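You operate a simulated robot arm through the tools that you are given. There is no shell and no other tool.

Carry out the task below with a simulated two-armed robot. There is one attempt and no reset: what you move stays moved.

## Task
Set the oil feed knob to 2 with the air bled off, then set the air to 4 bar.
Fine: shut the supply and bleed the dial to 0 first; open the supply again after.

Only the result counts: the job must be done as asked and must still hold three seconds after the hand-in. Knocking over, shifting, dropping, spilling or breaking anything else fails it.

## Robot
Two 7-joint arms with fingered hands on one trunk that stands fixed in place. Base frame: the origin is at the foot of the trunk, x ahead of it, y to its left, z up. Units: m, degrees, N and s.
The left shoulder is at [0.02, 0.123, 1.212], the right one opposite. Each reaches about 0.626 m from its shoulder. Payload 2.4 kg a hand.
The TCP of each hand is the grasp point between the finger pads, 0.017 m short of the fingertips. In the tool frame z runs along the fingers and y along their closing line. The gripper opens to 0.088 m; its body begins 0.047 m behind the TCP. The gripper is a hand of 3 fingers: y runs from the thumb to the fingers, the wrist lies at [0, 0, -0.165] in the tool frame.
Orientation is that of the tool frame in the base frame, as a unit quaternion [w, x, y, z]. With the fingers straight down and closing along the base's y, the tool's x points along the base's -x, its y along +y and its z along -z.

## Interface
- The arms move only by the tool arm_command. It takes "left_deltas", "right_deltas" or both (then of equal length, played together; a hand with none holds still); each is a list of rows, each a list of 2 entries, a list of its own where there are three numbers: the shift along the tool's x, y, z in units of 25 mm (1.0 is 25 mm), then the turn, a rotation vector about the tool's x, y, z in units of 4 degrees (1.0 is 4 degrees). In form: [[[x, y, z], [rx, ry, rz]], ...]. A call has 1 to 20 rows; each row shifts and turns the commanded pose from where the row before left it, along the tool's axes as they then stand. A call with a number of a shift or a turn outside -1 to 1 is refused whole. Rows are played at 5 a second. More than 0.05 m and 8.6 degrees between two rows, and nothing of the call is played. Where a pose cannot be reached the arm comes as near as it can. A force on the tool above 40 N (or 10 N above the force at the start of the call, whichever is more), or a blocked arm, ends the call early, and 0.2 s more pass. In this call time passes only in rows, and 0.2 s behind the last. The reply holds the time, the measured pose of the TCP, the force on the tool along the base axes, the opening and the grip force, in the units named above and with some noise, with the torque about the TCP (base axes, N m) and any sound that the robot's microphone picked up.
- Cameras (640 x 400 px; columns grow to the right, rows downward): "scene" is now at [0.0456, 0.0376, 1.6615]; the picture's right is [0.52, -0.85, -0.00], its down [-0.67, -0.41, -0.61] and it looks along [0.52, 0.32, -0.79] (base axes); focal length 345 px, centre (320, 200). "left" rides on the left gripper at [-0.052, 0.004, -0.066] in its tool frame; the picture's right is [-0.08, -1.00, 0.00], its down [0.78, -0.07, -0.62] and it looks along [0.62, -0.05, 0.78] (tool axes); focal length 243 px, centre (320, 200). "right" rides on the right gripper at [0.052, 0.004, -0.066] in its tool frame; the picture's right is [-0.08, 1.00, 0.00], its down [-0.78, -0.07, -0.62] and it looks along [-0.62, -0.05, 0.78] (tool axes); focal length 243 px, centre (320, 200). There is no depth. A picture from a camera that has moved, and an enlarged one, comes with that camera's place and axes in the base frame and with its lens.
- capture(camera): a new picture of that camera. The clock stands still meanwhile.
- move_column(by): moves the trunk up (or, below 0, down) by that many m; the arms and the scene camera ride with it, the base frame stays. It gives what a move gives, with no picture.
- set_fingers(finger1, finger2, thumb_bend, hand): sets how far each is bent, from 0 (flat) to 1 (curled in); at 0.3 the hand is open as for a grip, at 0.7 the pads meet at the TCP. One left out holds its place. A second passes; each finger stops where it meets its share of the squeeze, and holds until it gets a number again. It is the only way to open and close the hand. It gives what a move gives, with no picture; readings hold the bend of each and the force on the fingers (four entries, about 0 where the hand has none), thumb and palm.
- turn_head(pan, tilt): turns the head with the scene camera to pan (to the left, within 120 degrees either way) and tilt (down, from -29 to 69), counted from straight ahead of the robot. It gives what a move gives.
- inspect(camera, box): a new picture of the part [left, top, right, bottom] of that camera's present view, enlarged. The clock stands still meanwhile.
- sign_off(): hands the job in; it is judged then, once.

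Nothing tells you positions but the pictures and the camera data. Unless the task says otherwise, let go and move clear before handing in.

The tools are called after ">>>" as name(argument=value, ...) on one line, values as JSON. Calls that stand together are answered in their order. arm_command: Moves the arms, as the interface text tells. Its arguments: {"type":"object","properties":{"left_deltas":{"type":"array"},"right_deltas":{"type":"array"}},"required":[]} The other tools are called the same way: move_column (by) moves the trunk up or down; set_fingers (finger1, finger2, thumb_bend, hand) moves the fingers one by one; turn_head (pan, tilt) turns the head that bears the scene camera; capture (camera) takes a picture; inspect (camera, box) takes an enlarged picture of a part of a camera's view; sign_off () hands the job in.

At the start:

```text
time: 0.0
left_position: [0.2667, 0.2662, 1.3272]
left_orientation: [0.0, 0.0, 1.0, 0.0]
left_force: [-0.1, -0.8, 0.2]
left_wrist_torque: [0.04, 0.01, -0.01]
left_grip_width: 0.0878
left_grasp_force: 0.1
left_shape: jaw
left_bend: [0.3, 0.3, 0.3]
left_finger forces: [0.0, 0.0, 0.0, 0.0, 0.1, 0.0]
right_position: [0.3263, 0.0041, 1.3117]
right_orientation: [0.0, 0.0, 1.0, 0.001]
right_force: [0.4, -0.1, 0.2]
right_wrist_torque: [0.01, 0.02, -0.05]
right_grip_width: 0.088
right_grasp_force: 0.0
right_shape: jaw
right_bend: [0.3, 0.3, 0.3]
right_finger forces: [0.0, 0.1, 0.1, 0.1, 0.0, 0.0]
trunk travel left (down, up): [-0.425, 0.405]
head pan, tilt (commanded): [31.5, 52.2]
```

scene: 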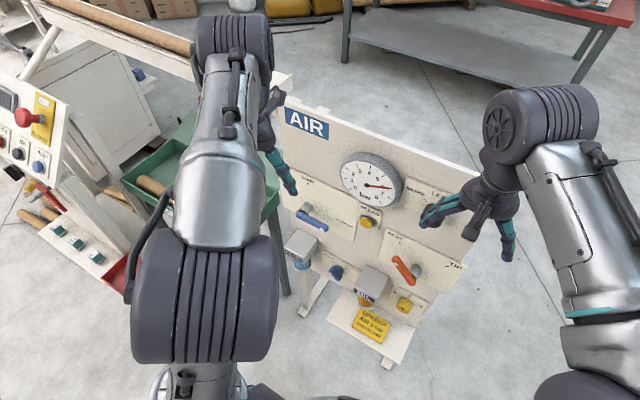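
right: 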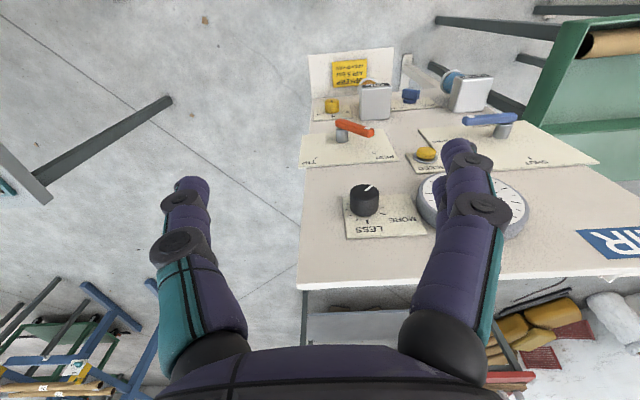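
left: 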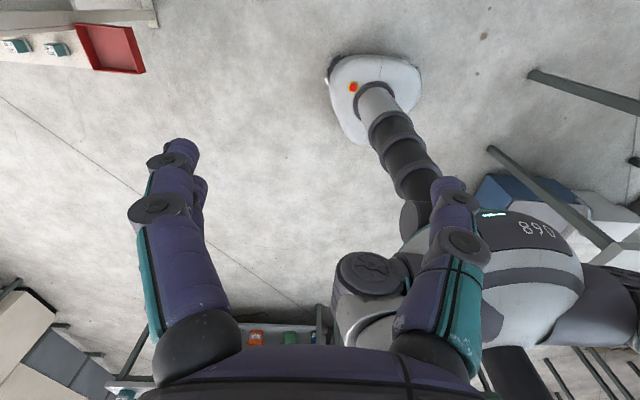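

I see an upright AIR panel ahead and slightly left of the robot, with a dial, a blue supply lever, an orange lever, yellow buttons and a black knob partly hidden by the right hand. I'll look at it closer first before moving anything.

>>> inspect(camera="scene", box=[270, 90, 490, 228])

>>> inspect(camera="scene", box=[270, 200, 490, 338])

>>> inspect(camera="right", box=[290, 40, 610, 240])

```text
2.90 times, centred on (380, 159) of scene
camera zoom: at [0.0456, 0.0376, 1.6615], right [0.52, -0.85, 0.0], down [-0.67, -0.41, -0.61], along [0.52, 0.32, -0.79], focal length 1000 px, centre (146, 319)
```

zoom: 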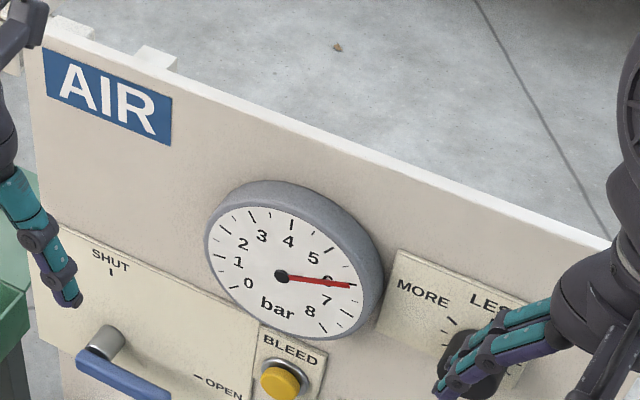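

```text
2.90 times, centred on (380, 269) of scene
camera zoom: at [0.0456, 0.0376, 1.6615], right [0.52, -0.85, 0.0], down [-0.67, -0.41, -0.61], along [0.52, 0.32, -0.79], focal length 1000 px, centre (146, 0)
```

zoom: 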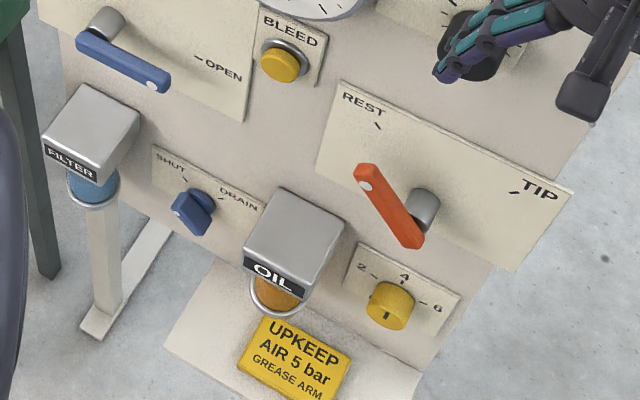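

```text
2.00 times, centred on (450, 140) of right
camera zoom: at [0.2733, 0.0099, 1.3779], right [0.08, 1.0, 0.0], down [0.78, -0.07, 0.62], along [0.62, -0.05, -0.78], focal length 485 px, centre (60, 320)
```

zoom: 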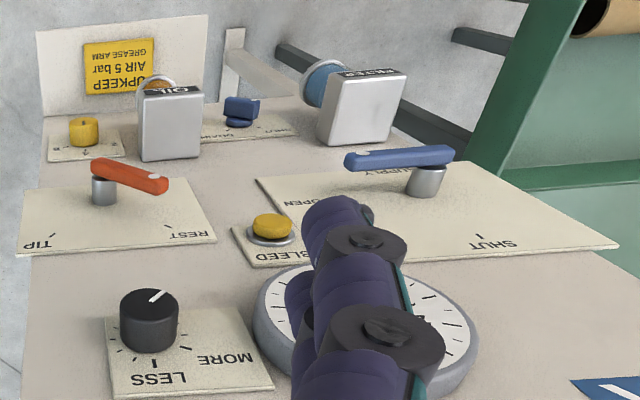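

The panel stands roughly upright about 0.48 m ahead: dial at about 6.3 bar, blue SUPPLY lever at OPEN, yellow BLEED button near [0.495, 0.184, 0.987], and black regulator knob under the right hand's fingers. I'll pull the right hand back out of the way and look again.

>>> arm_command(right_deltas=[[[0.5, -1, 0], [0, 0, 0]], [[0.5, -1, 0], [0, 0, 0]], [[0.5, -1, 0], [0, 0, 0]], [[0.5, -1, 0], [0, 0, 0]], [[0.5, -1, 0], [0, 0, 0]], [[0.5, -1, 0], [0, 0, 0]]])

>>> turn_head(pan=20, tilt=50)

>>> capture(camera="scene")

>>> capture(camera="right")

```text
time: 1.4
left_position: [0.2665, 0.2644, 1.3274]
left_orientation: [0.0, 0.0, 1.0, 0.0]
left_force: [0.5, 0.7, 0.5]
left_wrist_torque: [0.01, 0.0, 0.0]
left_grip_width: 0.0882
left_grasp_force: 0.0
left_shape: jaw
left_bend: [0.3, 0.3, 0.3]
left_finger forces: [0.1, 0.0, 0.0, 0.0, 0.0, 0.0]
right_position: [0.2514, -0.1484, 1.3111]
right_orientation: [0.001, 0.0, 1.0, 0.0]
right_force: [-0.5, -0.1, 0.2]
right_wrist_torque: [0.0, 0.0, 0.05]
right_grip_width: 0.0883
right_grasp_force: 0.0
right_shape: jaw
right_bend: [0.3, 0.3, 0.3]
right_finger forces: [0.0, 0.0, 0.0, 0.1, 0.0, 0.0]
trunk travel left (down, up): [-0.425, 0.405]
head pan, tilt (commanded): [31.5, 52.2]
```

```text
time: 2.1
left_position: [0.2647, 0.2665, 1.328]
left_orientation: [0.001, 0.0, 1.0, 0.0]
left_force: [-0.3, -1.5, -0.1]
left_wrist_torque: [0.04, -0.01, 0.03]
left_grip_width: 0.0878
left_grasp_force: 0.1
left_shape: jaw
left_bend: [0.3, 0.3, 0.3]
left_finger forces: [0.0, 0.0, 0.0, 0.0, 0.0, 0.0]
right_position: [0.2507, -0.1477, 1.3105]
right_orientation: [0.001, -0.001, 1.0, 0.0]
right_force: [-0.3, 0.0, 0.0]
right_wrist_torque: [0.0, -0.02, -0.03]
right_grip_width: 0.0879
right_grasp_force: 0.0
right_shape: jaw
right_bend: [0.3, 0.3, 0.3]
right_finger forces: [0.0, 0.0, 0.0, 0.0, 0.0, 0.0]
trunk travel left (down, up): [-0.425, 0.405]
head pan, tilt (commanded): [20.0, 50.0]
```

```text
taken
camera scene: at [0.0539, 0.0246, 1.6644], right [0.34, -0.94, 0.0], down [-0.72, -0.26, -0.64], along [0.6, 0.22, -0.77], focal length 345 px, centre (320, 200)
```

scene: 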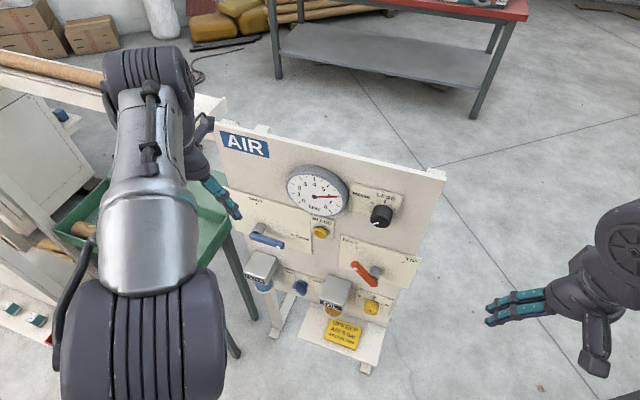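

```text
taken
camera right: at [0.1986, -0.1425, 1.3769], right [0.08, 1.0, 0.0], down [0.78, -0.07, 0.62], along [0.62, -0.05, -0.78], focal length 243 px, centre (320, 200)
```

right: 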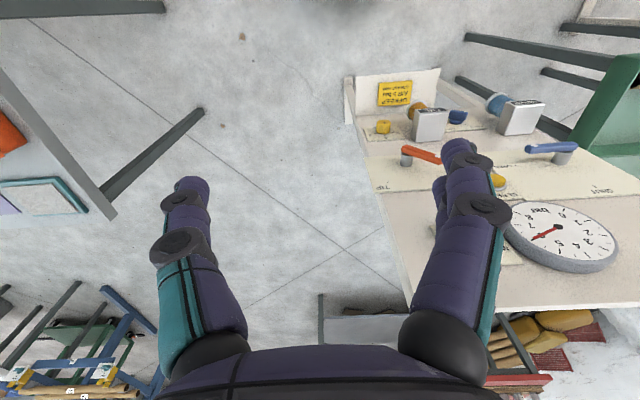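

The panel is clear of the right hand now. I'll enlarge it for the exact states and to start locating features.

>>> inspect(camera="scene", box=[210, 120, 450, 270])

>>> inspect(camera="scene", box=[220, 230, 428, 360])

>>> inspect(camera="right", box=[340, 60, 640, 247])

>>> capture(camera="left")

```text
2.67 times, centred on (330, 195) of scene
camera zoom: at [0.0539, 0.0246, 1.6644], right [0.34, -0.94, 0.0], down [-0.72, -0.26, -0.64], along [0.6, 0.22, -0.77], focal length 920 px, centre (293, 213)
```

zoom: 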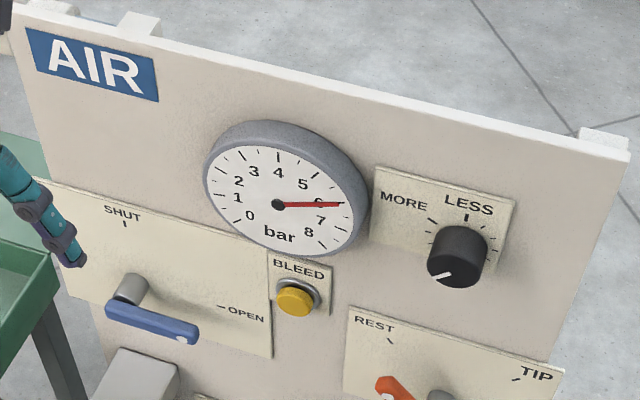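

```text
3.08 times, centred on (324, 295) of scene
camera zoom: at [0.0539, 0.0246, 1.6644], right [0.34, -0.94, 0.0], down [-0.72, -0.26, -0.64], along [0.6, 0.22, -0.77], focal length 1062 px, centre (308, -92)
```

zoom: 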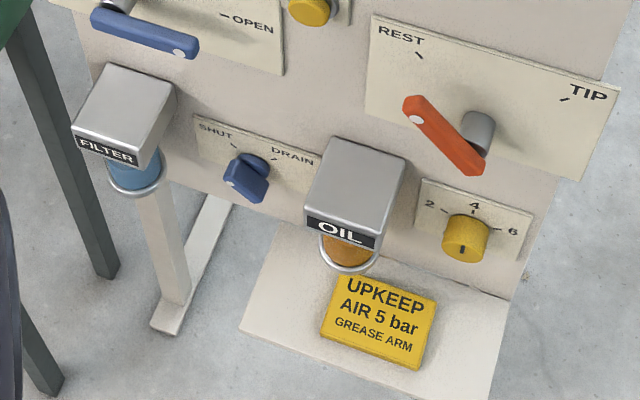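

```text
2.13 times, centred on (490, 154) of right
camera zoom: at [0.1986, -0.1425, 1.3769], right [0.08, 1.0, 0.0], down [0.78, -0.07, 0.62], along [0.62, -0.05, -0.78], focal length 518 px, centre (-43, 299)
```

zoom: 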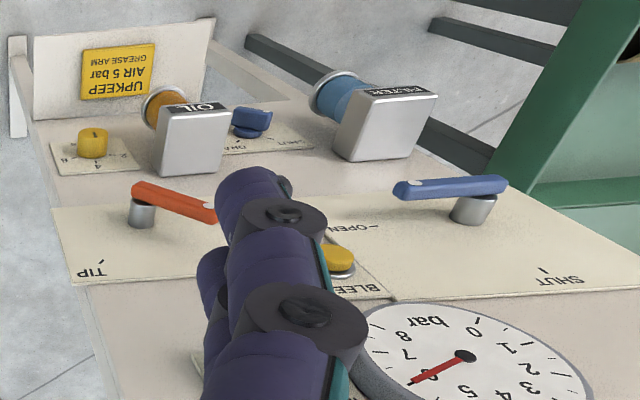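

```text
taken
camera left: at [0.318, 0.2707, 1.3937], right [0.08, -1.0, 0.0], down [-0.78, -0.07, 0.62], along [-0.62, -0.05, -0.78], focal length 243 px, centre (320, 200)
```

left: 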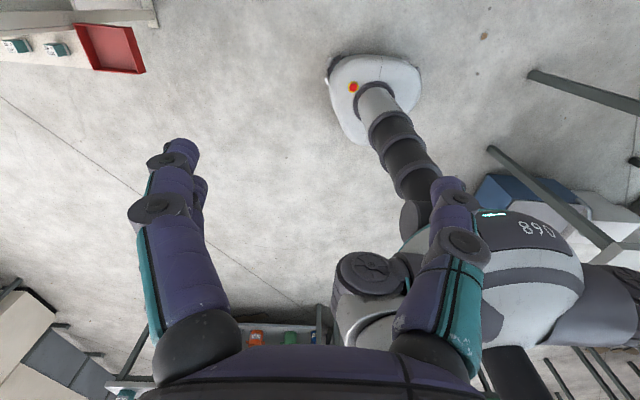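

The panel faces straight back at me at about x = 0.51: dial centre near [0.487, 0.195, 1.12], supply lever hub near y 0.345, z 0.92 with its tip near [0.46, 0.28, 0.914], and the oil feed knob near [0.485, 0.026, 0.68]. I'll lower the trunk for a more frontal view and better reach, then look again.

>>> move_column(by=-0.2)

>>> turn_head(pan=18, tilt=45)

>>> capture(camera="scene")

```text
time: 4.3
left_position: [0.2662, 0.268, 1.1275]
left_orientation: [0.0, 0.0, 1.0, 0.0]
left_force: [0.1, -0.1, -0.6]
left_wrist_torque: [0.01, -0.03, 0.01]
left_grip_width: 0.0877
left_grasp_force: 0.0
left_shape: jaw
left_bend: [0.3, 0.3, 0.3]
left_finger forces: [0.0, 0.1, 0.0, 0.0, 0.0, 0.0]
right_position: [0.2504, -0.1483, 1.1107]
right_orientation: [0.001, -0.001, 1.0, 0.0]
right_force: [-0.5, -1.3, 0.9]
right_wrist_torque: [-0.02, -0.02, -0.01]
right_grip_width: 0.0878
right_grasp_force: 0.0
right_shape: jaw
right_bend: [0.3, 0.3, 0.3]
right_finger forces: [0.0, 0.1, 0.0, 0.1, 0.0, 0.1]
trunk travel left (down, up): [-0.225, 0.605]
head pan, tilt (commanded): [20.0, 50.0]
```

```text
time: 5.0
left_position: [0.2664, 0.2666, 1.1271]
left_orientation: [0.0, 0.001, 1.0, -0.001]
left_force: [-0.2, 1.0, 0.4]
left_wrist_torque: [0.02, 0.03, 0.01]
left_grip_width: 0.0881
left_grasp_force: 0.0
left_shape: jaw
left_bend: [0.3, 0.3, 0.3]
left_finger forces: [0.0, 0.0, 0.1, 0.0, 0.1, 0.1]
right_position: [0.2511, -0.1477, 1.1108]
right_orientation: [0.001, 0.0, 1.0, 0.0]
right_force: [0.3, -0.2, 0.4]
right_wrist_torque: [0.01, -0.04, 0.01]
right_grip_width: 0.0877
right_grasp_force: 0.1
right_shape: jaw
right_bend: [0.3, 0.3, 0.3]
right_finger forces: [0.1, 0.0, 0.0, 0.0, 0.1, 0.1]
trunk travel left (down, up): [-0.225, 0.605]
head pan, tilt (commanded): [18.0, 45.0]
```

```text
taken
camera scene: at [0.0589, 0.0234, 1.4713], right [0.31, -0.95, 0.0], down [-0.67, -0.22, -0.71], along [0.67, 0.22, -0.71], focal length 345 px, centre (320, 200)
```

scene: 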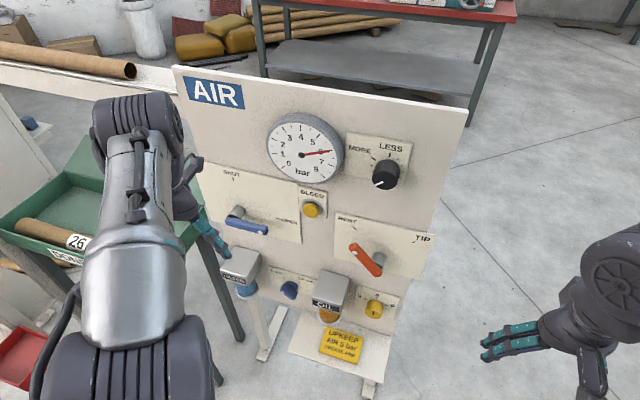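

The view is better: everything on the panel is visible except a bit near the left hand. I'll enlarge the upper and lower halves for measuring.

>>> inspect(camera="scene", box=[170, 60, 474, 250])

>>> inspect(camera="scene", box=[330, 130, 442, 200])

>>> inspect(camera="scene", box=[200, 210, 456, 370])

>>> inspect(camera="scene", box=[340, 270, 420, 320])

```text
2.11 times, centred on (322, 155) of scene
camera zoom: at [0.0589, 0.0234, 1.4713], right [0.31, -0.95, 0.0], down [-0.67, -0.22, -0.71], along [0.67, 0.22, -0.71], focal length 726 px, centre (316, 295)
```

zoom: 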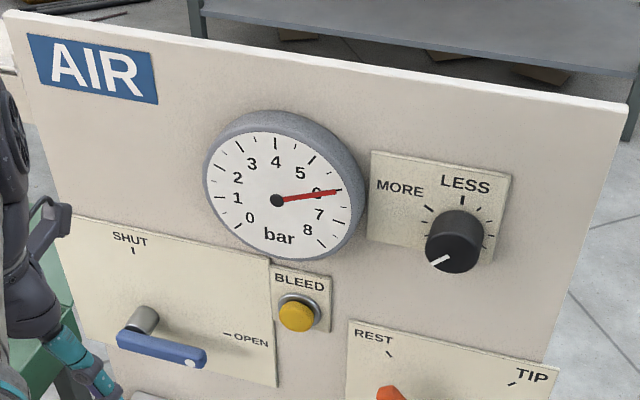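

```text
5.71 times, centred on (386, 165) of scene
camera zoom: at [0.0589, 0.0234, 1.4713], right [0.31, -0.95, 0.0], down [-0.67, -0.22, -0.71], along [0.67, 0.22, -0.71], focal length 1972 px, centre (-57, 400)
```

zoom: 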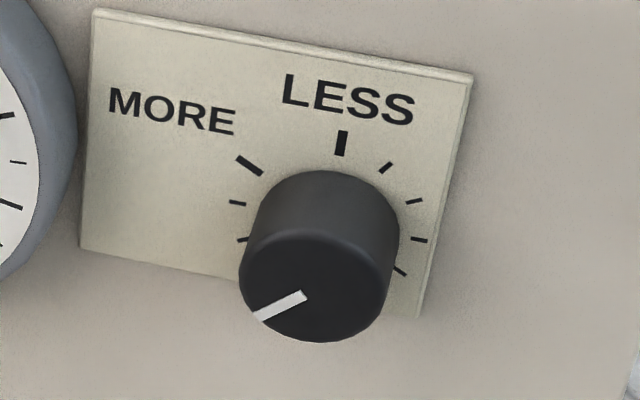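

```text
2.50 times, centred on (328, 290) of scene
camera zoom: at [0.0589, 0.0234, 1.4713], right [0.31, -0.95, 0.0], down [-0.67, -0.22, -0.71], along [0.67, 0.22, -0.71], focal length 863 px, centre (300, -25)
```

zoom: 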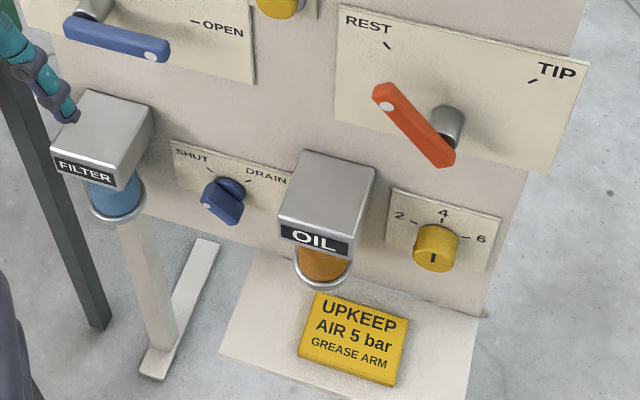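

```text
8.00 times, centred on (380, 295) of scene
camera zoom: at [0.0589, 0.0234, 1.4713], right [0.31, -0.95, 0.0], down [-0.67, -0.22, -0.71], along [0.67, 0.22, -0.71], focal length 2760 px, centre (-160, -560)
```

zoom: 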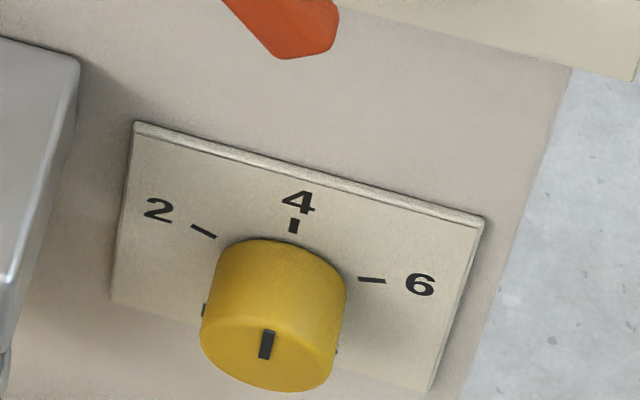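

The regulator scale runs clockwise from LESS (12 o'clock) round to MORE (10–11 o'clock), with the pointer near 8 o'clock; the oil knob's scale has 4 at the top and 2 about 70° to its left. Next I'll swing the left hand level, with its fingers pointing at the panel and well short of it.

>>> arm_command(left_deltas=[[[-0.2, 0, 0.2], [0, -1, 0]], [[-0.19, 0, 0.21], [0, -1, 0]], [[-0.17, 0, 0.23], [0, -1, 0]], [[-0.15, 0, 0.24], [0, -1, 0]], [[-0.14, 0, 0.25], [0, -1, 0]], [[-0.12, 0, 0.26], [0, -1, 0]], [[-0.1, 0, 0.26], [0, -1, 0]], [[-0.08, 0, 0.27], [0, -1, 0]], [[-0.06, 0, 0.28], [0, -1, 0]], [[-0.04, 0, 0.28], [0, -1, 0]], [[-0.02, 0, 0.28], [0, -1, 0]], [[0, 0, 0.28], [0, -1, 0]], [[0.01, 0, 0.28], [0, -1, 0]], [[0.03, 0, 0.28], [0, -1, 0]], [[0.05, 0, 0.28], [0, -1, 0]], [[0.07, 0, 0.27], [0, -1, 0]], [[0.09, 0, 0.27], [0, -1, 0]], [[0.11, 0, 0.26], [0, -1, 0]], [[0.13, 0, 0.25], [0, -1, 0]], [[0.15, 0, 0.24], [0, -1, 0]]])

>>> capture(camera="left")

>>> capture(camera="scene")

```text
time: 9.2
left_position: [0.3755, 0.2759, 1.0268]
left_orientation: [0.643, 0.001, 0.765, 0.0]
left_force: [0.0, 0.3, -0.3]
left_wrist_torque: [0.01, 0.02, 0.0]
left_grip_width: 0.088
left_grasp_force: 0.2
left_shape: jaw
left_bend: [0.3, 0.3, 0.3]
left_finger forces: [0.0, 0.0, 0.0, 0.0, 0.0, 0.0]
left hand out of reach, approached as far as the arm can: row 7, 8, 10
right_position: [0.2514, -0.1472, 1.1109]
right_orientation: [0.001, 0.0, 1.0, 0.0]
right_force: [0.0, -0.5, 0.1]
right_wrist_torque: [-0.04, 0.02, 0.04]
right_grip_width: 0.088
right_grasp_force: 0.1
right_shape: jaw
right_bend: [0.3, 0.3, 0.3]
right_finger forces: [0.1, 0.0, 0.0, 0.0, 0.0, 0.1]
trunk travel left (down, up): [-0.225, 0.605]
head pan, tilt (commanded): [18.0, 45.0]
```

```text
taken
camera left: at [0.3193, 0.2801, 1.0899], right [0.01, -1.0, 0.08], down [-0.75, -0.07, -0.66], along [0.67, -0.05, -0.74], focal length 243 px, centre (320, 200)
```

left: 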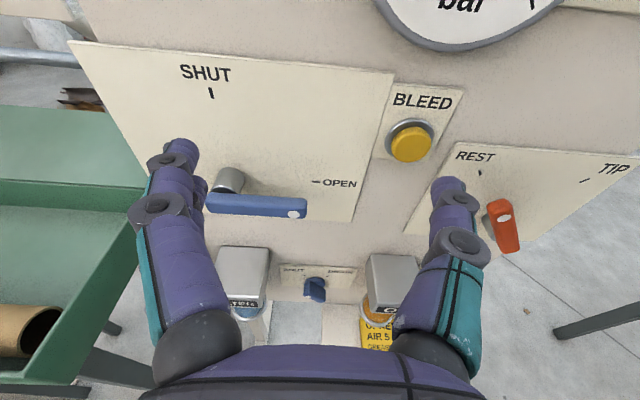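

```text
taken
camera scene: at [0.059, 0.0235, 1.4713], right [0.31, -0.95, 0.0], down [-0.67, -0.22, -0.71], along [0.67, 0.22, -0.71], focal length 345 px, centre (320, 200)
```

scene: 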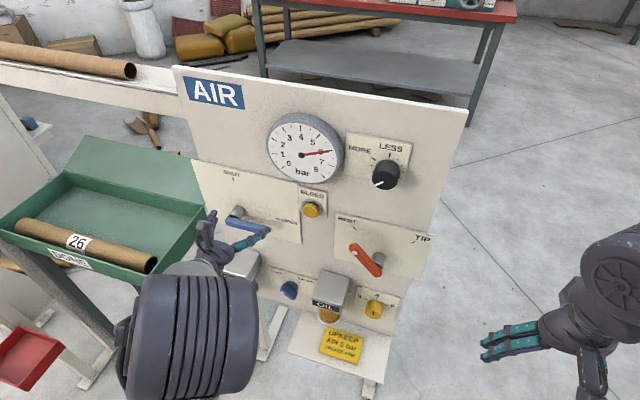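

The left hand is level to within 10°, its fingers about 0.1 m from the panel, and the blue lever clearly points at OPEN. I'll finish the turn and close the fingers into a pusher, then look.

>>> arm_command(left_deltas=[[[0.5, 0, -0.1], [0, -1, 0]], [[0.5, 0, -0.1], [0, -1, 0]], [[0.5, 0, -0.1], [0, -0.5, 0]], [[0.5, 0, 0], [0, 0, 0]]])

>>> set_fingers(hand="left", finger1=0.7, finger2=0.7, thumb_bend=0.7)

>>> capture(camera="left")

>>> inspect(camera="scene", box=[150, 150, 350, 275])

```text
time: 10.2
left_position: [0.3643, 0.2776, 0.9799]
left_orientation: [0.708, 0.001, 0.707, 0.0]
left_force: [-0.1, -1.1, 0.3]
left_wrist_torque: [0.01, 0.01, 0.0]
left_grip_width: 0.088
left_grasp_force: 0.1
left_shape: jaw
left_bend: [0.3, 0.3, 0.3]
left_finger forces: [0.0, 0.0, 0.0, 0.1, 0.1, 0.0]
right_position: [0.2516, -0.1469, 1.1119]
right_orientation: [0.0, 0.0, 1.0, -0.001]
right_force: [-0.2, 0.1, 0.5]
right_wrist_torque: [0.02, -0.02, -0.03]
right_grip_width: 0.0878
right_grasp_force: 0.0
right_shape: jaw
right_bend: [0.3, 0.3, 0.3]
right_finger forces: [0.0, 0.0, 0.1, 0.0, 0.0, 0.0]
trunk travel left (down, up): [-0.225, 0.605]
head pan, tilt (commanded): [18.0, 45.0]
```

```text
time: 11.2
left_position: [0.3628, 0.276, 0.979]
left_orientation: [0.707, 0.0, 0.707, 0.0]
left_force: [0.5, 0.0, -1.5]
left_wrist_torque: [0.04, 0.02, 0.03]
left_grip_width: 0.0
left_grasp_force: 0.1
left_shape: fingers
left_bend: [0.7, 0.7, 0.7]
left_finger forces: [0.1, 0.0, 0.0, 0.1, 0.0, 0.1]
right_position: [0.2502, -0.148, 1.1114]
right_orientation: [0.001, -0.001, 1.0, 0.0]
right_force: [-0.4, -0.4, 0.1]
right_wrist_torque: [0.0, 0.01, 0.0]
right_grip_width: 0.0878
right_grasp_force: 0.2
right_shape: jaw
right_bend: [0.3, 0.3, 0.3]
right_finger forces: [0.1, 0.0, 0.0, 0.1, 0.1, 0.0]
trunk travel left (down, up): [-0.225, 0.605]
head pan, tilt (commanded): [18.0, 45.0]
```

```text
taken
camera left: at [0.2973, 0.2806, 1.031], right [0.0, -1.0, 0.08], down [-0.62, -0.07, -0.78], along [0.78, -0.05, -0.62], focal length 243 px, centre (320, 200)
```

left: 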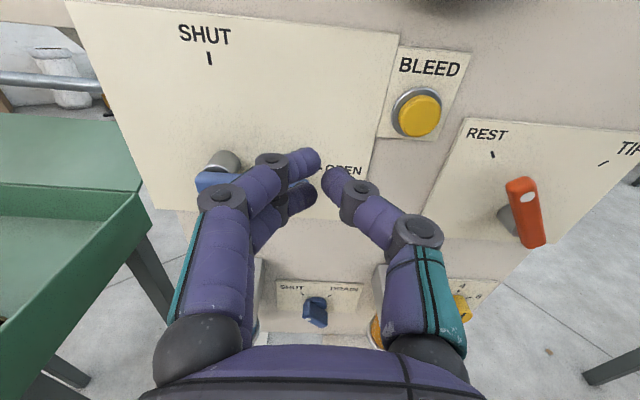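

```text
3.20 times, centred on (250, 212) of scene
camera zoom: at [0.0589, 0.0234, 1.4713], right [0.31, -0.95, 0.0], down [-0.67, -0.22, -0.71], along [0.67, 0.22, -0.71], focal length 1104 px, centre (544, 160)
```

zoom: 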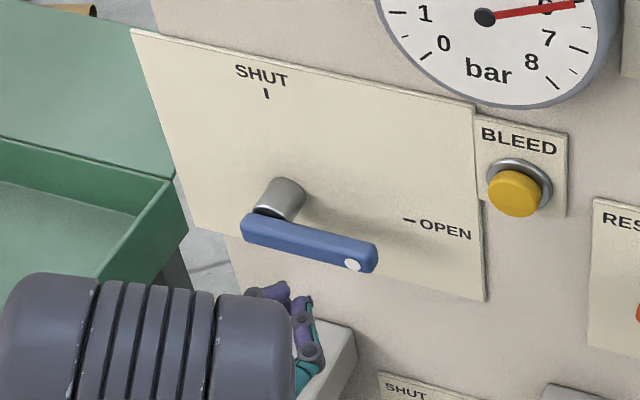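

The closed fingertips make a pusher about 4 cm tall. I take the lever hub at y 0.357, z 0.911 with the handle front at x about 0.468, so I'll drop the hand below the handle and move it forward under it.

>>> arm_command(left_deltas=[[[1, 0.2, 0], [0, 0, 0]], [[1, 0.2, 0], [0, 0, 0]], [[1, 0.2, 0], [0, 0, 0]], [[1, 0.1, 0], [0, 0, 0]], [[0.75, 0, 0], [0, 0, 0]], [[0, 0, 0.9], [0, 0, 0]], [[0, 0, 0.9], [0, 0, 0]], [[0, 0, 0.9], [0, 0, 0]], [[0, 0, 0.7], [0, 0, 0]]])

>>> capture(camera="left")

>>> capture(camera="scene")

```text
time: 13.2
left_position: [0.4485, 0.2941, 0.8588]
left_orientation: [0.707, 0.0, 0.707, 0.001]
left_force: [0.3, 0.8, 0.3]
left_wrist_torque: [-0.01, 0.0, 0.01]
left_grip_width: 0.0
left_grasp_force: 0.0
left_shape: fingers
left_bend: [0.7, 0.7, 0.7]
left_finger forces: [0.0, 0.1, 0.0, 0.0, 0.0, 0.0]
right_position: [0.2502, -0.1482, 1.1115]
right_orientation: [0.001, 0.001, 1.0, -0.001]
right_force: [0.6, -0.8, -0.8]
right_wrist_torque: [-0.01, 0.01, -0.01]
right_grip_width: 0.088
right_grasp_force: 0.1
right_shape: jaw
right_bend: [0.3, 0.3, 0.3]
right_finger forces: [0.1, 0.1, 0.0, 0.1, 0.0, 0.0]
trunk travel left (down, up): [-0.225, 0.605]
head pan, tilt (commanded): [18.0, 45.0]
```

```text
taken
camera left: at [0.3827, 0.2985, 0.9115], right [0.0, -1.0, 0.09], down [-0.62, -0.07, -0.78], along [0.78, -0.05, -0.62], focal length 243 px, centre (320, 200)
```

left: 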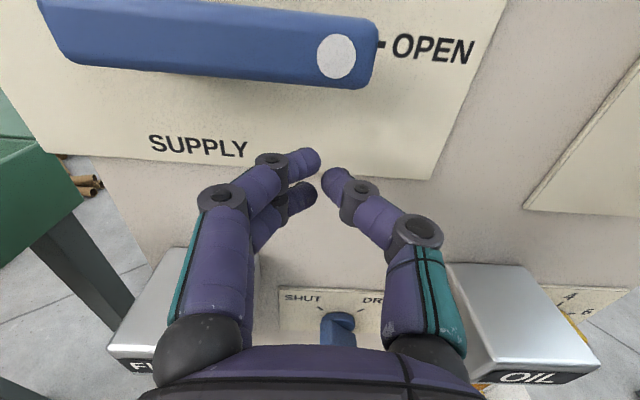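

```text
taken
camera scene: at [0.059, 0.0235, 1.4713], right [0.31, -0.95, 0.0], down [-0.67, -0.22, -0.71], along [0.67, 0.22, -0.71], focal length 345 px, centre (320, 200)
```

scene: 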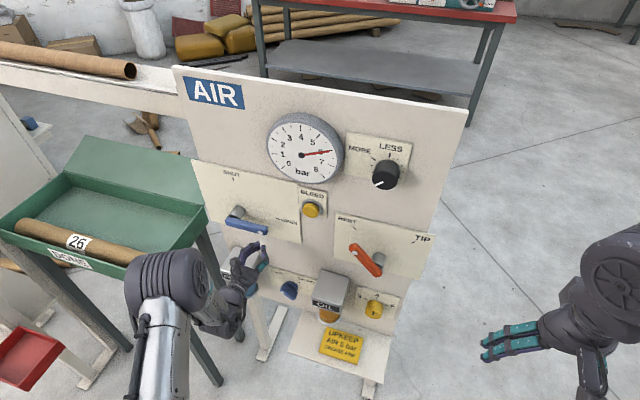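

The handle's centre line is at z about 0.900, with its front at x 0.470 and its tip at y 0.281. My fingers are just below it, so I'll go a little further forward and push it up along the first half of its arc.

>>> arm_command(left_deltas=[[[0, 0, 0.9], [0, 0, 0]], [[-0.57, 0.1, 0], [0, 0, 0]], [[-0.37, -0.1, 0], [0, 0, 0]], [[-0.37, -0.1, 0], [0, 0, 0]], [[-0.38, 0, 0], [0, 0, 0]], [[-0.38, 0, 0], [0, 0, 0]], [[-0.37, 0.1, 0], [0, 0, 0]], [[-0.37, 0.1, 0], [0, 0, 0]]])

>>> capture(camera="left")

>>> inspect(camera="scene", box=[170, 60, 474, 250])

```text
time: 15.0
left_position: [0.4711, 0.2964, 0.9289]
left_orientation: [0.707, 0.0, 0.707, 0.0]
left_force: [-0.2, -1.0, -0.1]
left_wrist_torque: [-0.01, -0.02, 0.02]
left_grip_width: 0.0002
left_grasp_force: 0.3
left_shape: fingers
left_bend: [0.7, 0.7, 0.7]
left_finger forces: [1.0, 0.0, 0.1, 0.1, 0.0, 0.0]
right_position: [0.2514, -0.1476, 1.1112]
right_orientation: [0.001, 0.0, 1.0, 0.0]
right_force: [0.0, 0.8, 0.4]
right_wrist_torque: [-0.03, 0.0, -0.02]
right_grip_width: 0.088
right_grasp_force: 0.1
right_shape: jaw
right_bend: [0.3, 0.3, 0.3]
right_finger forces: [0.1, 0.0, 0.0, 0.1, 0.1, 0.0]
trunk travel left (down, up): [-0.225, 0.605]
head pan, tilt (commanded): [18.0, 45.0]
```

```text
taken
camera left: at [0.4045, 0.3006, 0.9816], right [0.0, -1.0, 0.08], down [-0.62, -0.07, -0.78], along [0.78, -0.05, -0.62], focal length 243 px, centre (320, 200)
```

left: 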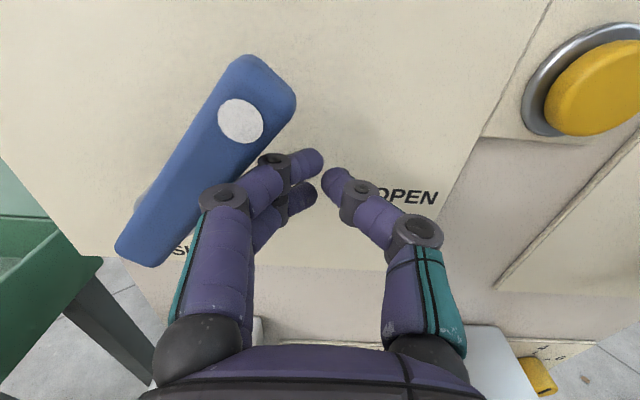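

```text
2.11 times, centred on (322, 155) of scene
camera zoom: at [0.059, 0.0234, 1.4713], right [0.31, -0.95, 0.0], down [-0.67, -0.22, -0.71], along [0.67, 0.22, -0.71], focal length 726 px, centre (316, 295)
```

zoom: 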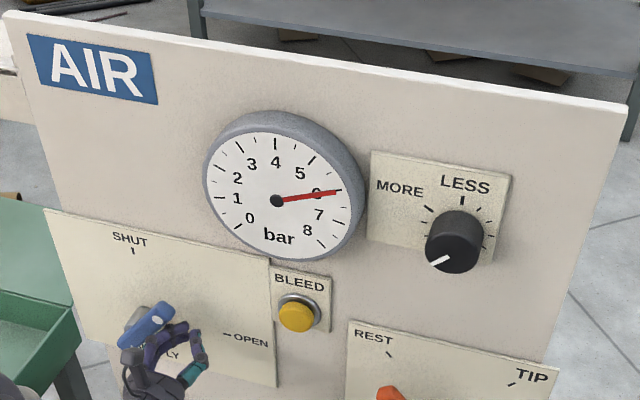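

The lever turns easily and is now a little past half way. I'll keep following the arc toward SHUT.

>>> arm_command(left_deltas=[[[-0.33, 0.19, 0], [0, 0, 0]], [[-0.32, 0.19, 0], [0, 0, 0]], [[-0.27, 0.27, 0], [0, 0, 0]], [[-0.26, 0.27, 0], [0, 0, 0]], [[-0.19, 0.33, 0], [0, 0, 0]], [[-0.18, 0.33, 0], [0, 0, 0]]])

>>> capture(camera="left")

>>> inspect(camera="scene", box=[170, 60, 474, 250])

```text
time: 16.4
left_position: [0.4715, 0.3341, 0.9671]
left_orientation: [0.706, 0.002, 0.708, -0.001]
left_force: [-3.8, -7.9, -3.6]
left_wrist_torque: [-0.04, -0.03, 0.13]
left_grip_width: 0.0002
left_grasp_force: 4.5
left_shape: fingers
left_bend: [0.71, 0.71, 0.7]
left_finger forces: [4.4, 4.3, 0.0, 0.0, 0.1, 0.1]
right_position: [0.2505, -0.1479, 1.1107]
right_orientation: [0.001, -0.001, 1.0, 0.001]
right_force: [0.2, -0.4, -0.3]
right_wrist_torque: [0.01, -0.02, -0.01]
right_grip_width: 0.088
right_grasp_force: 0.1
right_shape: jaw
right_bend: [0.3, 0.3, 0.3]
right_finger forces: [0.1, 0.0, 0.0, 0.0, 0.0, 0.0]
trunk travel left (down, up): [-0.225, 0.605]
head pan, tilt (commanded): [18.0, 45.0]
```

```text
taken
camera left: at [0.4045, 0.3379, 1.0198], right [0.0, -1.0, 0.08], down [-0.62, -0.06, -0.78], along [0.78, -0.05, -0.62], focal length 243 px, centre (320, 200)
```

left: 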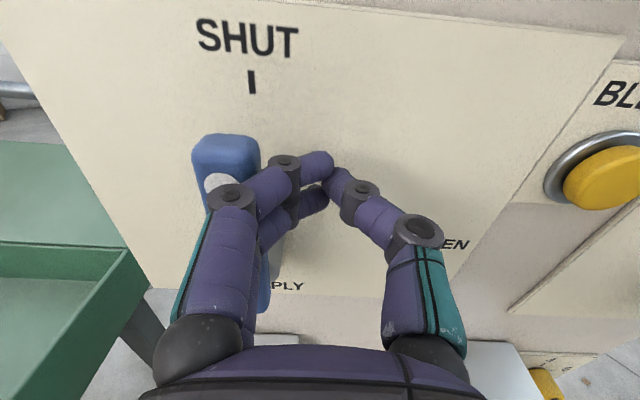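

```text
2.11 times, centred on (322, 155) of scene
camera zoom: at [0.0585, 0.022, 1.4713], right [0.31, -0.95, 0.0], down [-0.67, -0.22, -0.71], along [0.67, 0.22, -0.71], focal length 726 px, centre (316, 295)
```

zoom: 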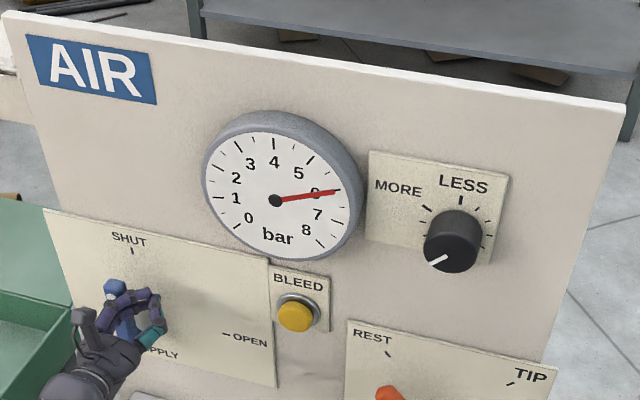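

The handle now stands upright at SHUT and the push met a stop at about 8 N. I'll back away, and move in front of the BLEED button, which I now place at [0.507, 0.188, 0.963].

>>> arm_command(left_deltas=[[[0, -0.4, 0], [0, 0, 0]], [[0, -0.4, -0.6], [0, 0, 0]], [[0, -0.4, -1], [0, 0, 0]], [[0, -0.8, -0.3], [0, 0, 0]], [[0, -0.9, 0], [0, 0, 0]], [[0, -0.9, 0], [0, 0, 0]], [[0, -0.9, 0], [0, 0, 0]], [[0, -0.9, 0], [0, 0, 0]], [[0.16, -0.25, 0], [0, 0, 0]]])

>>> capture(camera="left")

>>> inspect(camera="scene", box=[170, 60, 474, 250])

```text
time: 18.4
left_position: [0.4225, 0.2341, 0.9659]
left_orientation: [0.707, 0.0, 0.707, 0.0]
left_force: [-0.4, 0.3, 0.1]
left_wrist_torque: [-0.01, -0.04, -0.02]
left_grip_width: 0.0001
left_grasp_force: 0.2
left_shape: fingers
left_bend: [0.7, 0.7, 0.7]
left_finger forces: [0.1, 0.0, 0.0, 0.0, 0.0, 0.1]
left hand out of reach, approached as far as the arm can: row 7, 8
right_position: [0.251, -0.1472, 1.112]
right_orientation: [0.0, 0.0, 1.0, 0.0]
right_force: [0.1, -0.1, 0.4]
right_wrist_torque: [0.0, 0.0, 0.01]
right_grip_width: 0.0881
right_grasp_force: 0.0
right_shape: jaw
right_bend: [0.3, 0.3, 0.3]
right_finger forces: [0.0, 0.1, 0.1, 0.0, 0.0, 0.0]
trunk travel left (down, up): [-0.225, 0.605]
head pan, tilt (commanded): [18.0, 45.0]
```

```text
taken
camera left: at [0.3562, 0.238, 1.0171], right [0.0, -1.0, 0.09], down [-0.62, -0.07, -0.78], along [0.78, -0.05, -0.62], focal length 243 px, centre (320, 200)
```

left: 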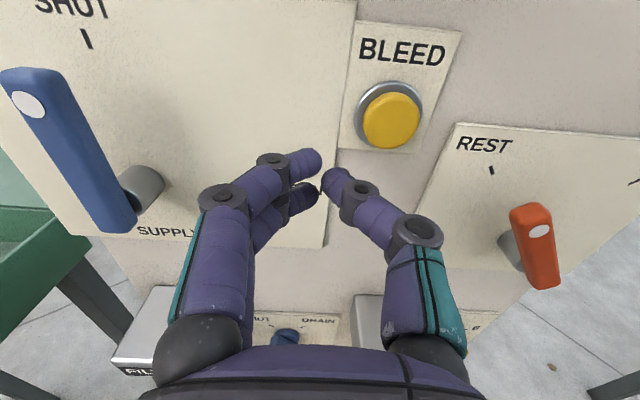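

```text
2.11 times, centred on (322, 155) of scene
camera zoom: at [0.0589, 0.0237, 1.4713], right [0.31, -0.95, 0.0], down [-0.67, -0.22, -0.71], along [0.67, 0.22, -0.71], focal length 726 px, centre (316, 295)
```

zoom: 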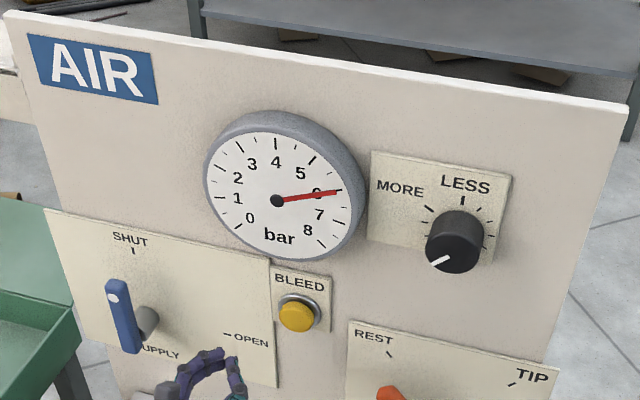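

The supply lever stands at SHUT, but the arm refused two of the sideways steps, so the hand is at y 0.234 and short of the button. I'll try the rest in smaller steps while drifting slightly forward.

>>> arm_command(left_deltas=[[[0, -0.3, 0.1], [0, 0, 0]], [[0, -0.3, 0.1], [0, 0, 0]], [[0, -0.3, 0.1], [0, 0, 0]], [[0, -0.3, 0.1], [0, 0, 0]], [[0, -0.3, 0.1], [0, 0, 0]], [[0, -0.3, 0.1], [0, 0, 0]]])

```text
time: 19.8
left_position: [0.4263, 0.2308, 0.968]
left_orientation: [0.708, 0.0, 0.706, 0.0]
left_force: [-0.9, -0.1, 0.2]
left_wrist_torque: [0.05, -0.03, 0.02]
left_grip_width: 0.0002
left_grasp_force: 0.0
left_shape: fingers
left_bend: [0.7, 0.7, 0.7]
left_finger forces: [0.0, 0.1, 0.1, 0.0, 0.0, 0.0]
left hand out of reach, approached as far as the arm can: row 1, 2, 3, 4, 5, 6
right_position: [0.2516, -0.1471, 1.1116]
right_orientation: [0.0, 0.001, 1.0, 0.0]
right_force: [0.0, 0.8, -0.8]
right_wrist_torque: [-0.01, -0.01, -0.03]
right_grip_width: 0.0879
right_grasp_force: 0.1
right_shape: jaw
right_bend: [0.3, 0.3, 0.3]
right_finger forces: [0.0, 0.1, 0.0, 0.0, 0.0, 0.0]
trunk travel left (down, up): [-0.225, 0.605]
head pan, tilt (commanded): [18.0, 45.0]
```

The left wrist runs into its limit near y 0.23 with the hand pointing straight ahead. I'll yaw the hand about 20° to the right so the wrist stays further left, then reach for the button.

>>> arm_command(left_deltas=[[[0, 0, 0], [1, 0, 0]], [[0, 0, 0], [1, 0, 0]], [[0, 0, 0], [1, 0, 0]], [[0, 0, 0], [1, 0, 0]], [[0, 0, 0], [1, 0, 0]], [[0.07, -0.26, 0.72], [0, 0, 0]], [[0.07, -0.26, 0.72], [0, 0, 0]], [[0.07, -0.26, 0.72], [0, 0, 0]]])

>>> capture(camera="left")

>>> inspect(camera="scene", box=[170, 60, 474, 250])

```text
time: 21.6
left_position: [0.4717, 0.1936, 0.9633]
left_orientation: [0.696, 0.123, 0.697, -0.123]
left_force: [0.5, 0.5, 0.5]
left_wrist_torque: [-0.01, 0.0, -0.01]
left_grip_width: 0.0
left_grasp_force: 0.0
left_shape: fingers
left_bend: [0.7, 0.7, 0.7]
left_finger forces: [0.0, 0.0, 0.0, 0.0, 0.1, 0.0]
right_position: [0.2516, -0.1475, 1.1107]
right_orientation: [0.001, 0.0, 1.0, 0.0]
right_force: [-0.3, 0.6, 0.6]
right_wrist_torque: [0.04, 0.0, 0.01]
right_grip_width: 0.0882
right_grasp_force: 0.1
right_shape: jaw
right_bend: [0.3, 0.3, 0.3]
right_finger forces: [0.1, 0.0, 0.0, 0.0, 0.1, 0.0]
trunk travel left (down, up): [-0.225, 0.605]
head pan, tilt (commanded): [18.0, 45.0]
```

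```text
taken
camera left: at [0.4105, 0.2196, 1.0151], right [-0.34, -0.94, 0.09], down [-0.61, 0.15, -0.78], along [0.72, -0.32, -0.62], focal length 243 px, centre (320, 200)
```

left: 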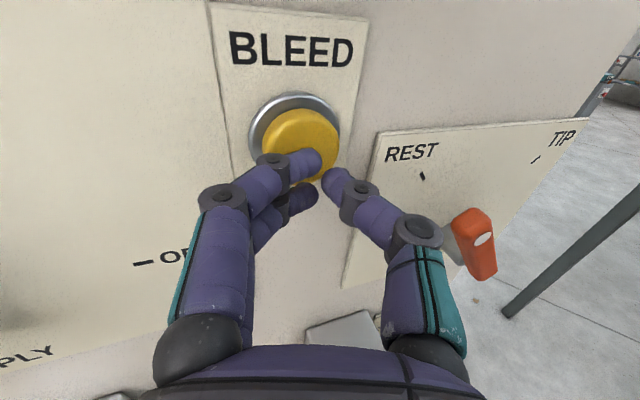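

```text
2.11 times, centred on (322, 155) of scene
camera zoom: at [0.0591, 0.0233, 1.4713], right [0.31, -0.95, 0.0], down [-0.67, -0.22, -0.71], along [0.67, 0.22, -0.71], focal length 726 px, centre (316, 295)
```

zoom: 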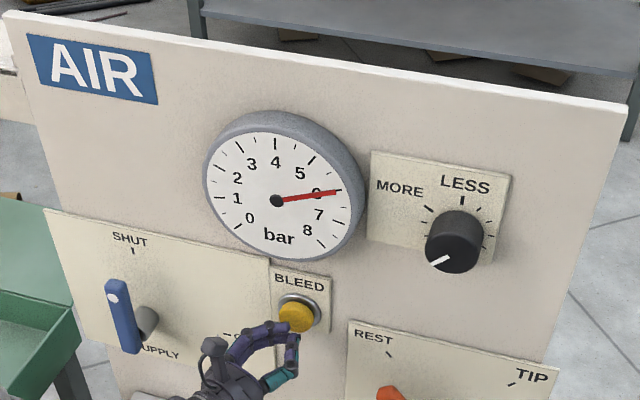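

My fingertips are about 2 cm in front of the yellow button and lined up with it. I'll press in small steps and watch the force and the dial.

>>> arm_command(left_deltas=[[[-0.12, 0.07, 0.19], [0, 0, 0]], [[0, 0.07, 0.19], [0, 0, 0]], [[0, 0.07, 0.19], [0, 0, 0]], [[0, 0.07, 0.19], [0, 0, 0]], [[0, 0.07, 0.19], [0, 0, 0]]])

>>> inspect(camera="scene", box=[170, 60, 474, 250])

>>> capture(camera="left")

```text
time: 22.8
left_position: [0.4922, 0.1962, 0.9658]
left_orientation: [0.696, 0.123, 0.696, -0.123]
left_force: [-25.9, 4.3, -2.3]
left_wrist_torque: [0.0, 0.01, -0.17]
left_grip_width: 0.0
left_grasp_force: 12.8
left_shape: fingers
left_bend: [0.73, 0.73, 0.7]
left_finger forces: [6.1, 6.0, 0.1, 0.0, 14.0, 0.0]
right_position: [0.2484, -0.1454, 1.112]
right_orientation: [0.002, -0.001, 1.0, 0.0]
right_force: [-0.3, -0.2, -0.5]
right_wrist_torque: [0.01, -0.03, -0.01]
right_grip_width: 0.0881
right_grasp_force: 0.0
right_shape: jaw
right_bend: [0.3, 0.3, 0.3]
right_finger forces: [0.0, 0.0, 0.1, 0.0, 0.0, 0.1]
trunk travel left (down, up): [-0.225, 0.605]
head pan, tilt (commanded): [18.0, 45.0]
heard: click
```

```text
2.11 times, centred on (322, 155) of scene
camera zoom: at [0.0545, 0.0244, 1.4714], right [0.31, -0.95, 0.0], down [-0.67, -0.22, -0.71], along [0.67, 0.22, -0.71], focal length 726 px, centre (316, 295)
```

zoom: 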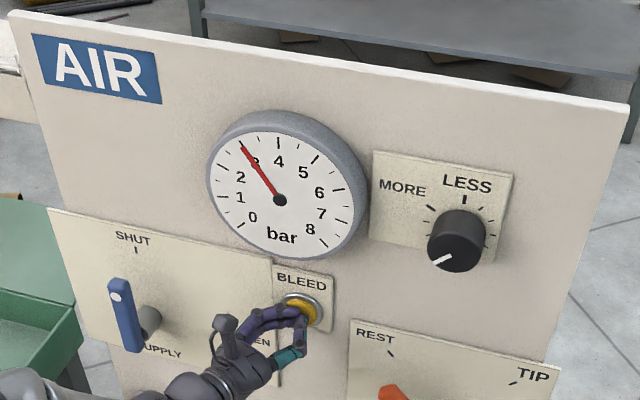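

```text
taken
camera left: at [0.4321, 0.2217, 1.0184], right [-0.34, -0.94, 0.08], down [-0.61, 0.15, -0.78], along [0.72, -0.32, -0.62], focal length 243 px, centre (320, 200)
```

left: 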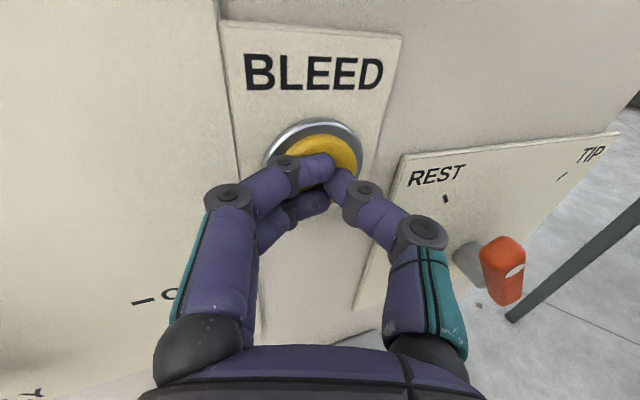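

The button clicked and the dial is falling, now near 3 bar. I'll hold the press still and let it bleed out.

>>> arm_command(left_deltas=[[[0, 0, 0], [0, 0, 0]], [[0, 0, 0], [0, 0, 0]], [[0, 0, 0], [0, 0, 0]], [[0, 0, 0], [0, 0, 0]], [[0, 0, 0], [0, 0, 0]], [[0, 0, 0], [0, 0, 0]], [[0, 0, 0], [0, 0, 0]], [[0, 0, 0], [0, 0, 0]], [[0, 0, 0], [0, 0, 0]], [[0, 0, 0], [0, 0, 0]]])

>>> inspect(camera="scene", box=[170, 60, 474, 250])

```text
time: 25.0
left_position: [0.4935, 0.195, 0.9668]
left_orientation: [0.697, 0.123, 0.696, -0.122]
left_force: [-28.1, 2.2, -7.1]
left_wrist_torque: [0.07, 0.11, -0.26]
left_grip_width: 0.0001
left_grasp_force: 13.9
left_shape: fingers
left_bend: [0.73, 0.73, 0.7]
left_finger forces: [4.6, 4.8, 0.1, 0.1, 19.5, 0.0]
right_position: [0.2492, -0.1479, 1.1117]
right_orientation: [0.003, 0.0, 1.0, 0.0]
right_force: [-1.0, -0.5, 0.1]
right_wrist_torque: [-0.04, -0.04, 0.01]
right_grip_width: 0.0878
right_grasp_force: 0.0
right_shape: jaw
right_bend: [0.3, 0.3, 0.3]
right_finger forces: [0.1, 0.0, 0.0, 0.1, 0.1, 0.0]
trunk travel left (down, up): [-0.225, 0.605]
head pan, tilt (commanded): [18.0, 45.0]
```

```text
2.11 times, centred on (322, 155) of scene
camera zoom: at [0.0548, 0.0241, 1.4714], right [0.31, -0.95, 0.0], down [-0.67, -0.22, -0.71], along [0.67, 0.22, -0.71], focal length 726 px, centre (316, 295)
```

zoom: 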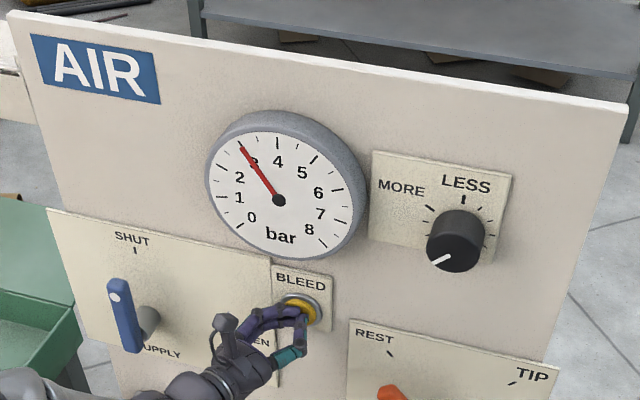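

The dial stopped near 3 bar although the button is still held. I'll release it fully, see how the dial behaves, and press again.

>>> arm_command(left_deltas=[[[0, -0.14, -0.38], [0, 0, 0]], [[0, -0.14, -0.38], [0, 0, 0]], [[0, 0, 0], [0, 0, 0]], [[0, 0, 0], [0, 0, 0]], [[0, 0, 0], [0, 0, 0]]])

>>> inspect(camera="scene", box=[170, 60, 474, 250])

>>> capture(camera="left")

```text
time: 26.2
left_position: [0.4752, 0.1941, 0.9658]
left_orientation: [0.696, 0.122, 0.697, -0.122]
left_force: [0.6, -0.1, 0.1]
left_wrist_torque: [0.03, 0.01, 0.01]
left_grip_width: 0.0001
left_grasp_force: 0.0
left_shape: fingers
left_bend: [0.7, 0.7, 0.7]
left_finger forces: [0.0, 0.0, 0.0, 0.0, 0.0, 0.0]
right_position: [0.2508, -0.1469, 1.1111]
right_orientation: [0.002, 0.0, 1.0, -0.001]
right_force: [-0.2, 0.1, -0.3]
right_wrist_torque: [0.02, 0.01, 0.05]
right_grip_width: 0.0879
right_grasp_force: 0.1
right_shape: jaw
right_bend: [0.3, 0.3, 0.3]
right_finger forces: [0.1, 0.1, 0.0, 0.0, 0.0, 0.0]
trunk travel left (down, up): [-0.225, 0.605]
head pan, tilt (commanded): [18.0, 45.0]
```

```text
2.11 times, centred on (322, 155) of scene
camera zoom: at [0.0589, 0.0235, 1.4713], right [0.31, -0.95, 0.0], down [-0.67, -0.22, -0.71], along [0.67, 0.22, -0.71], focal length 726 px, centre (316, 295)
```

zoom: 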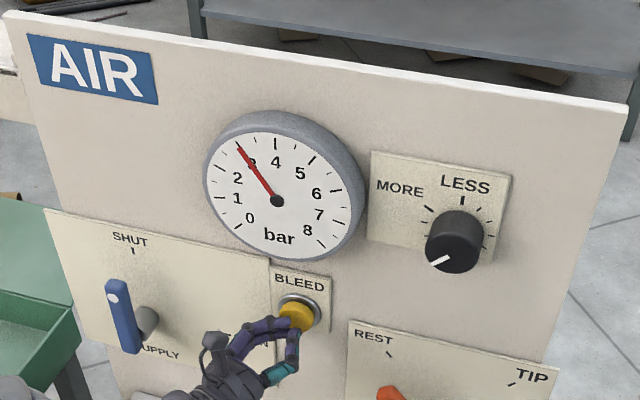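

```text
taken
camera left: at [0.4146, 0.2205, 1.0179], right [-0.34, -0.94, 0.08], down [-0.61, 0.15, -0.78], along [0.72, -0.32, -0.62], focal length 243 px, centre (320, 200)
```

left: 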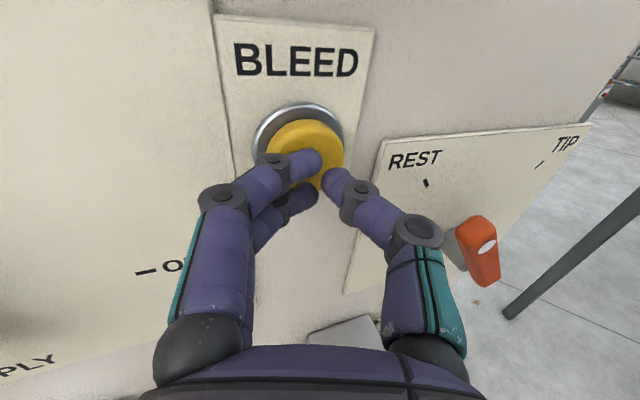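

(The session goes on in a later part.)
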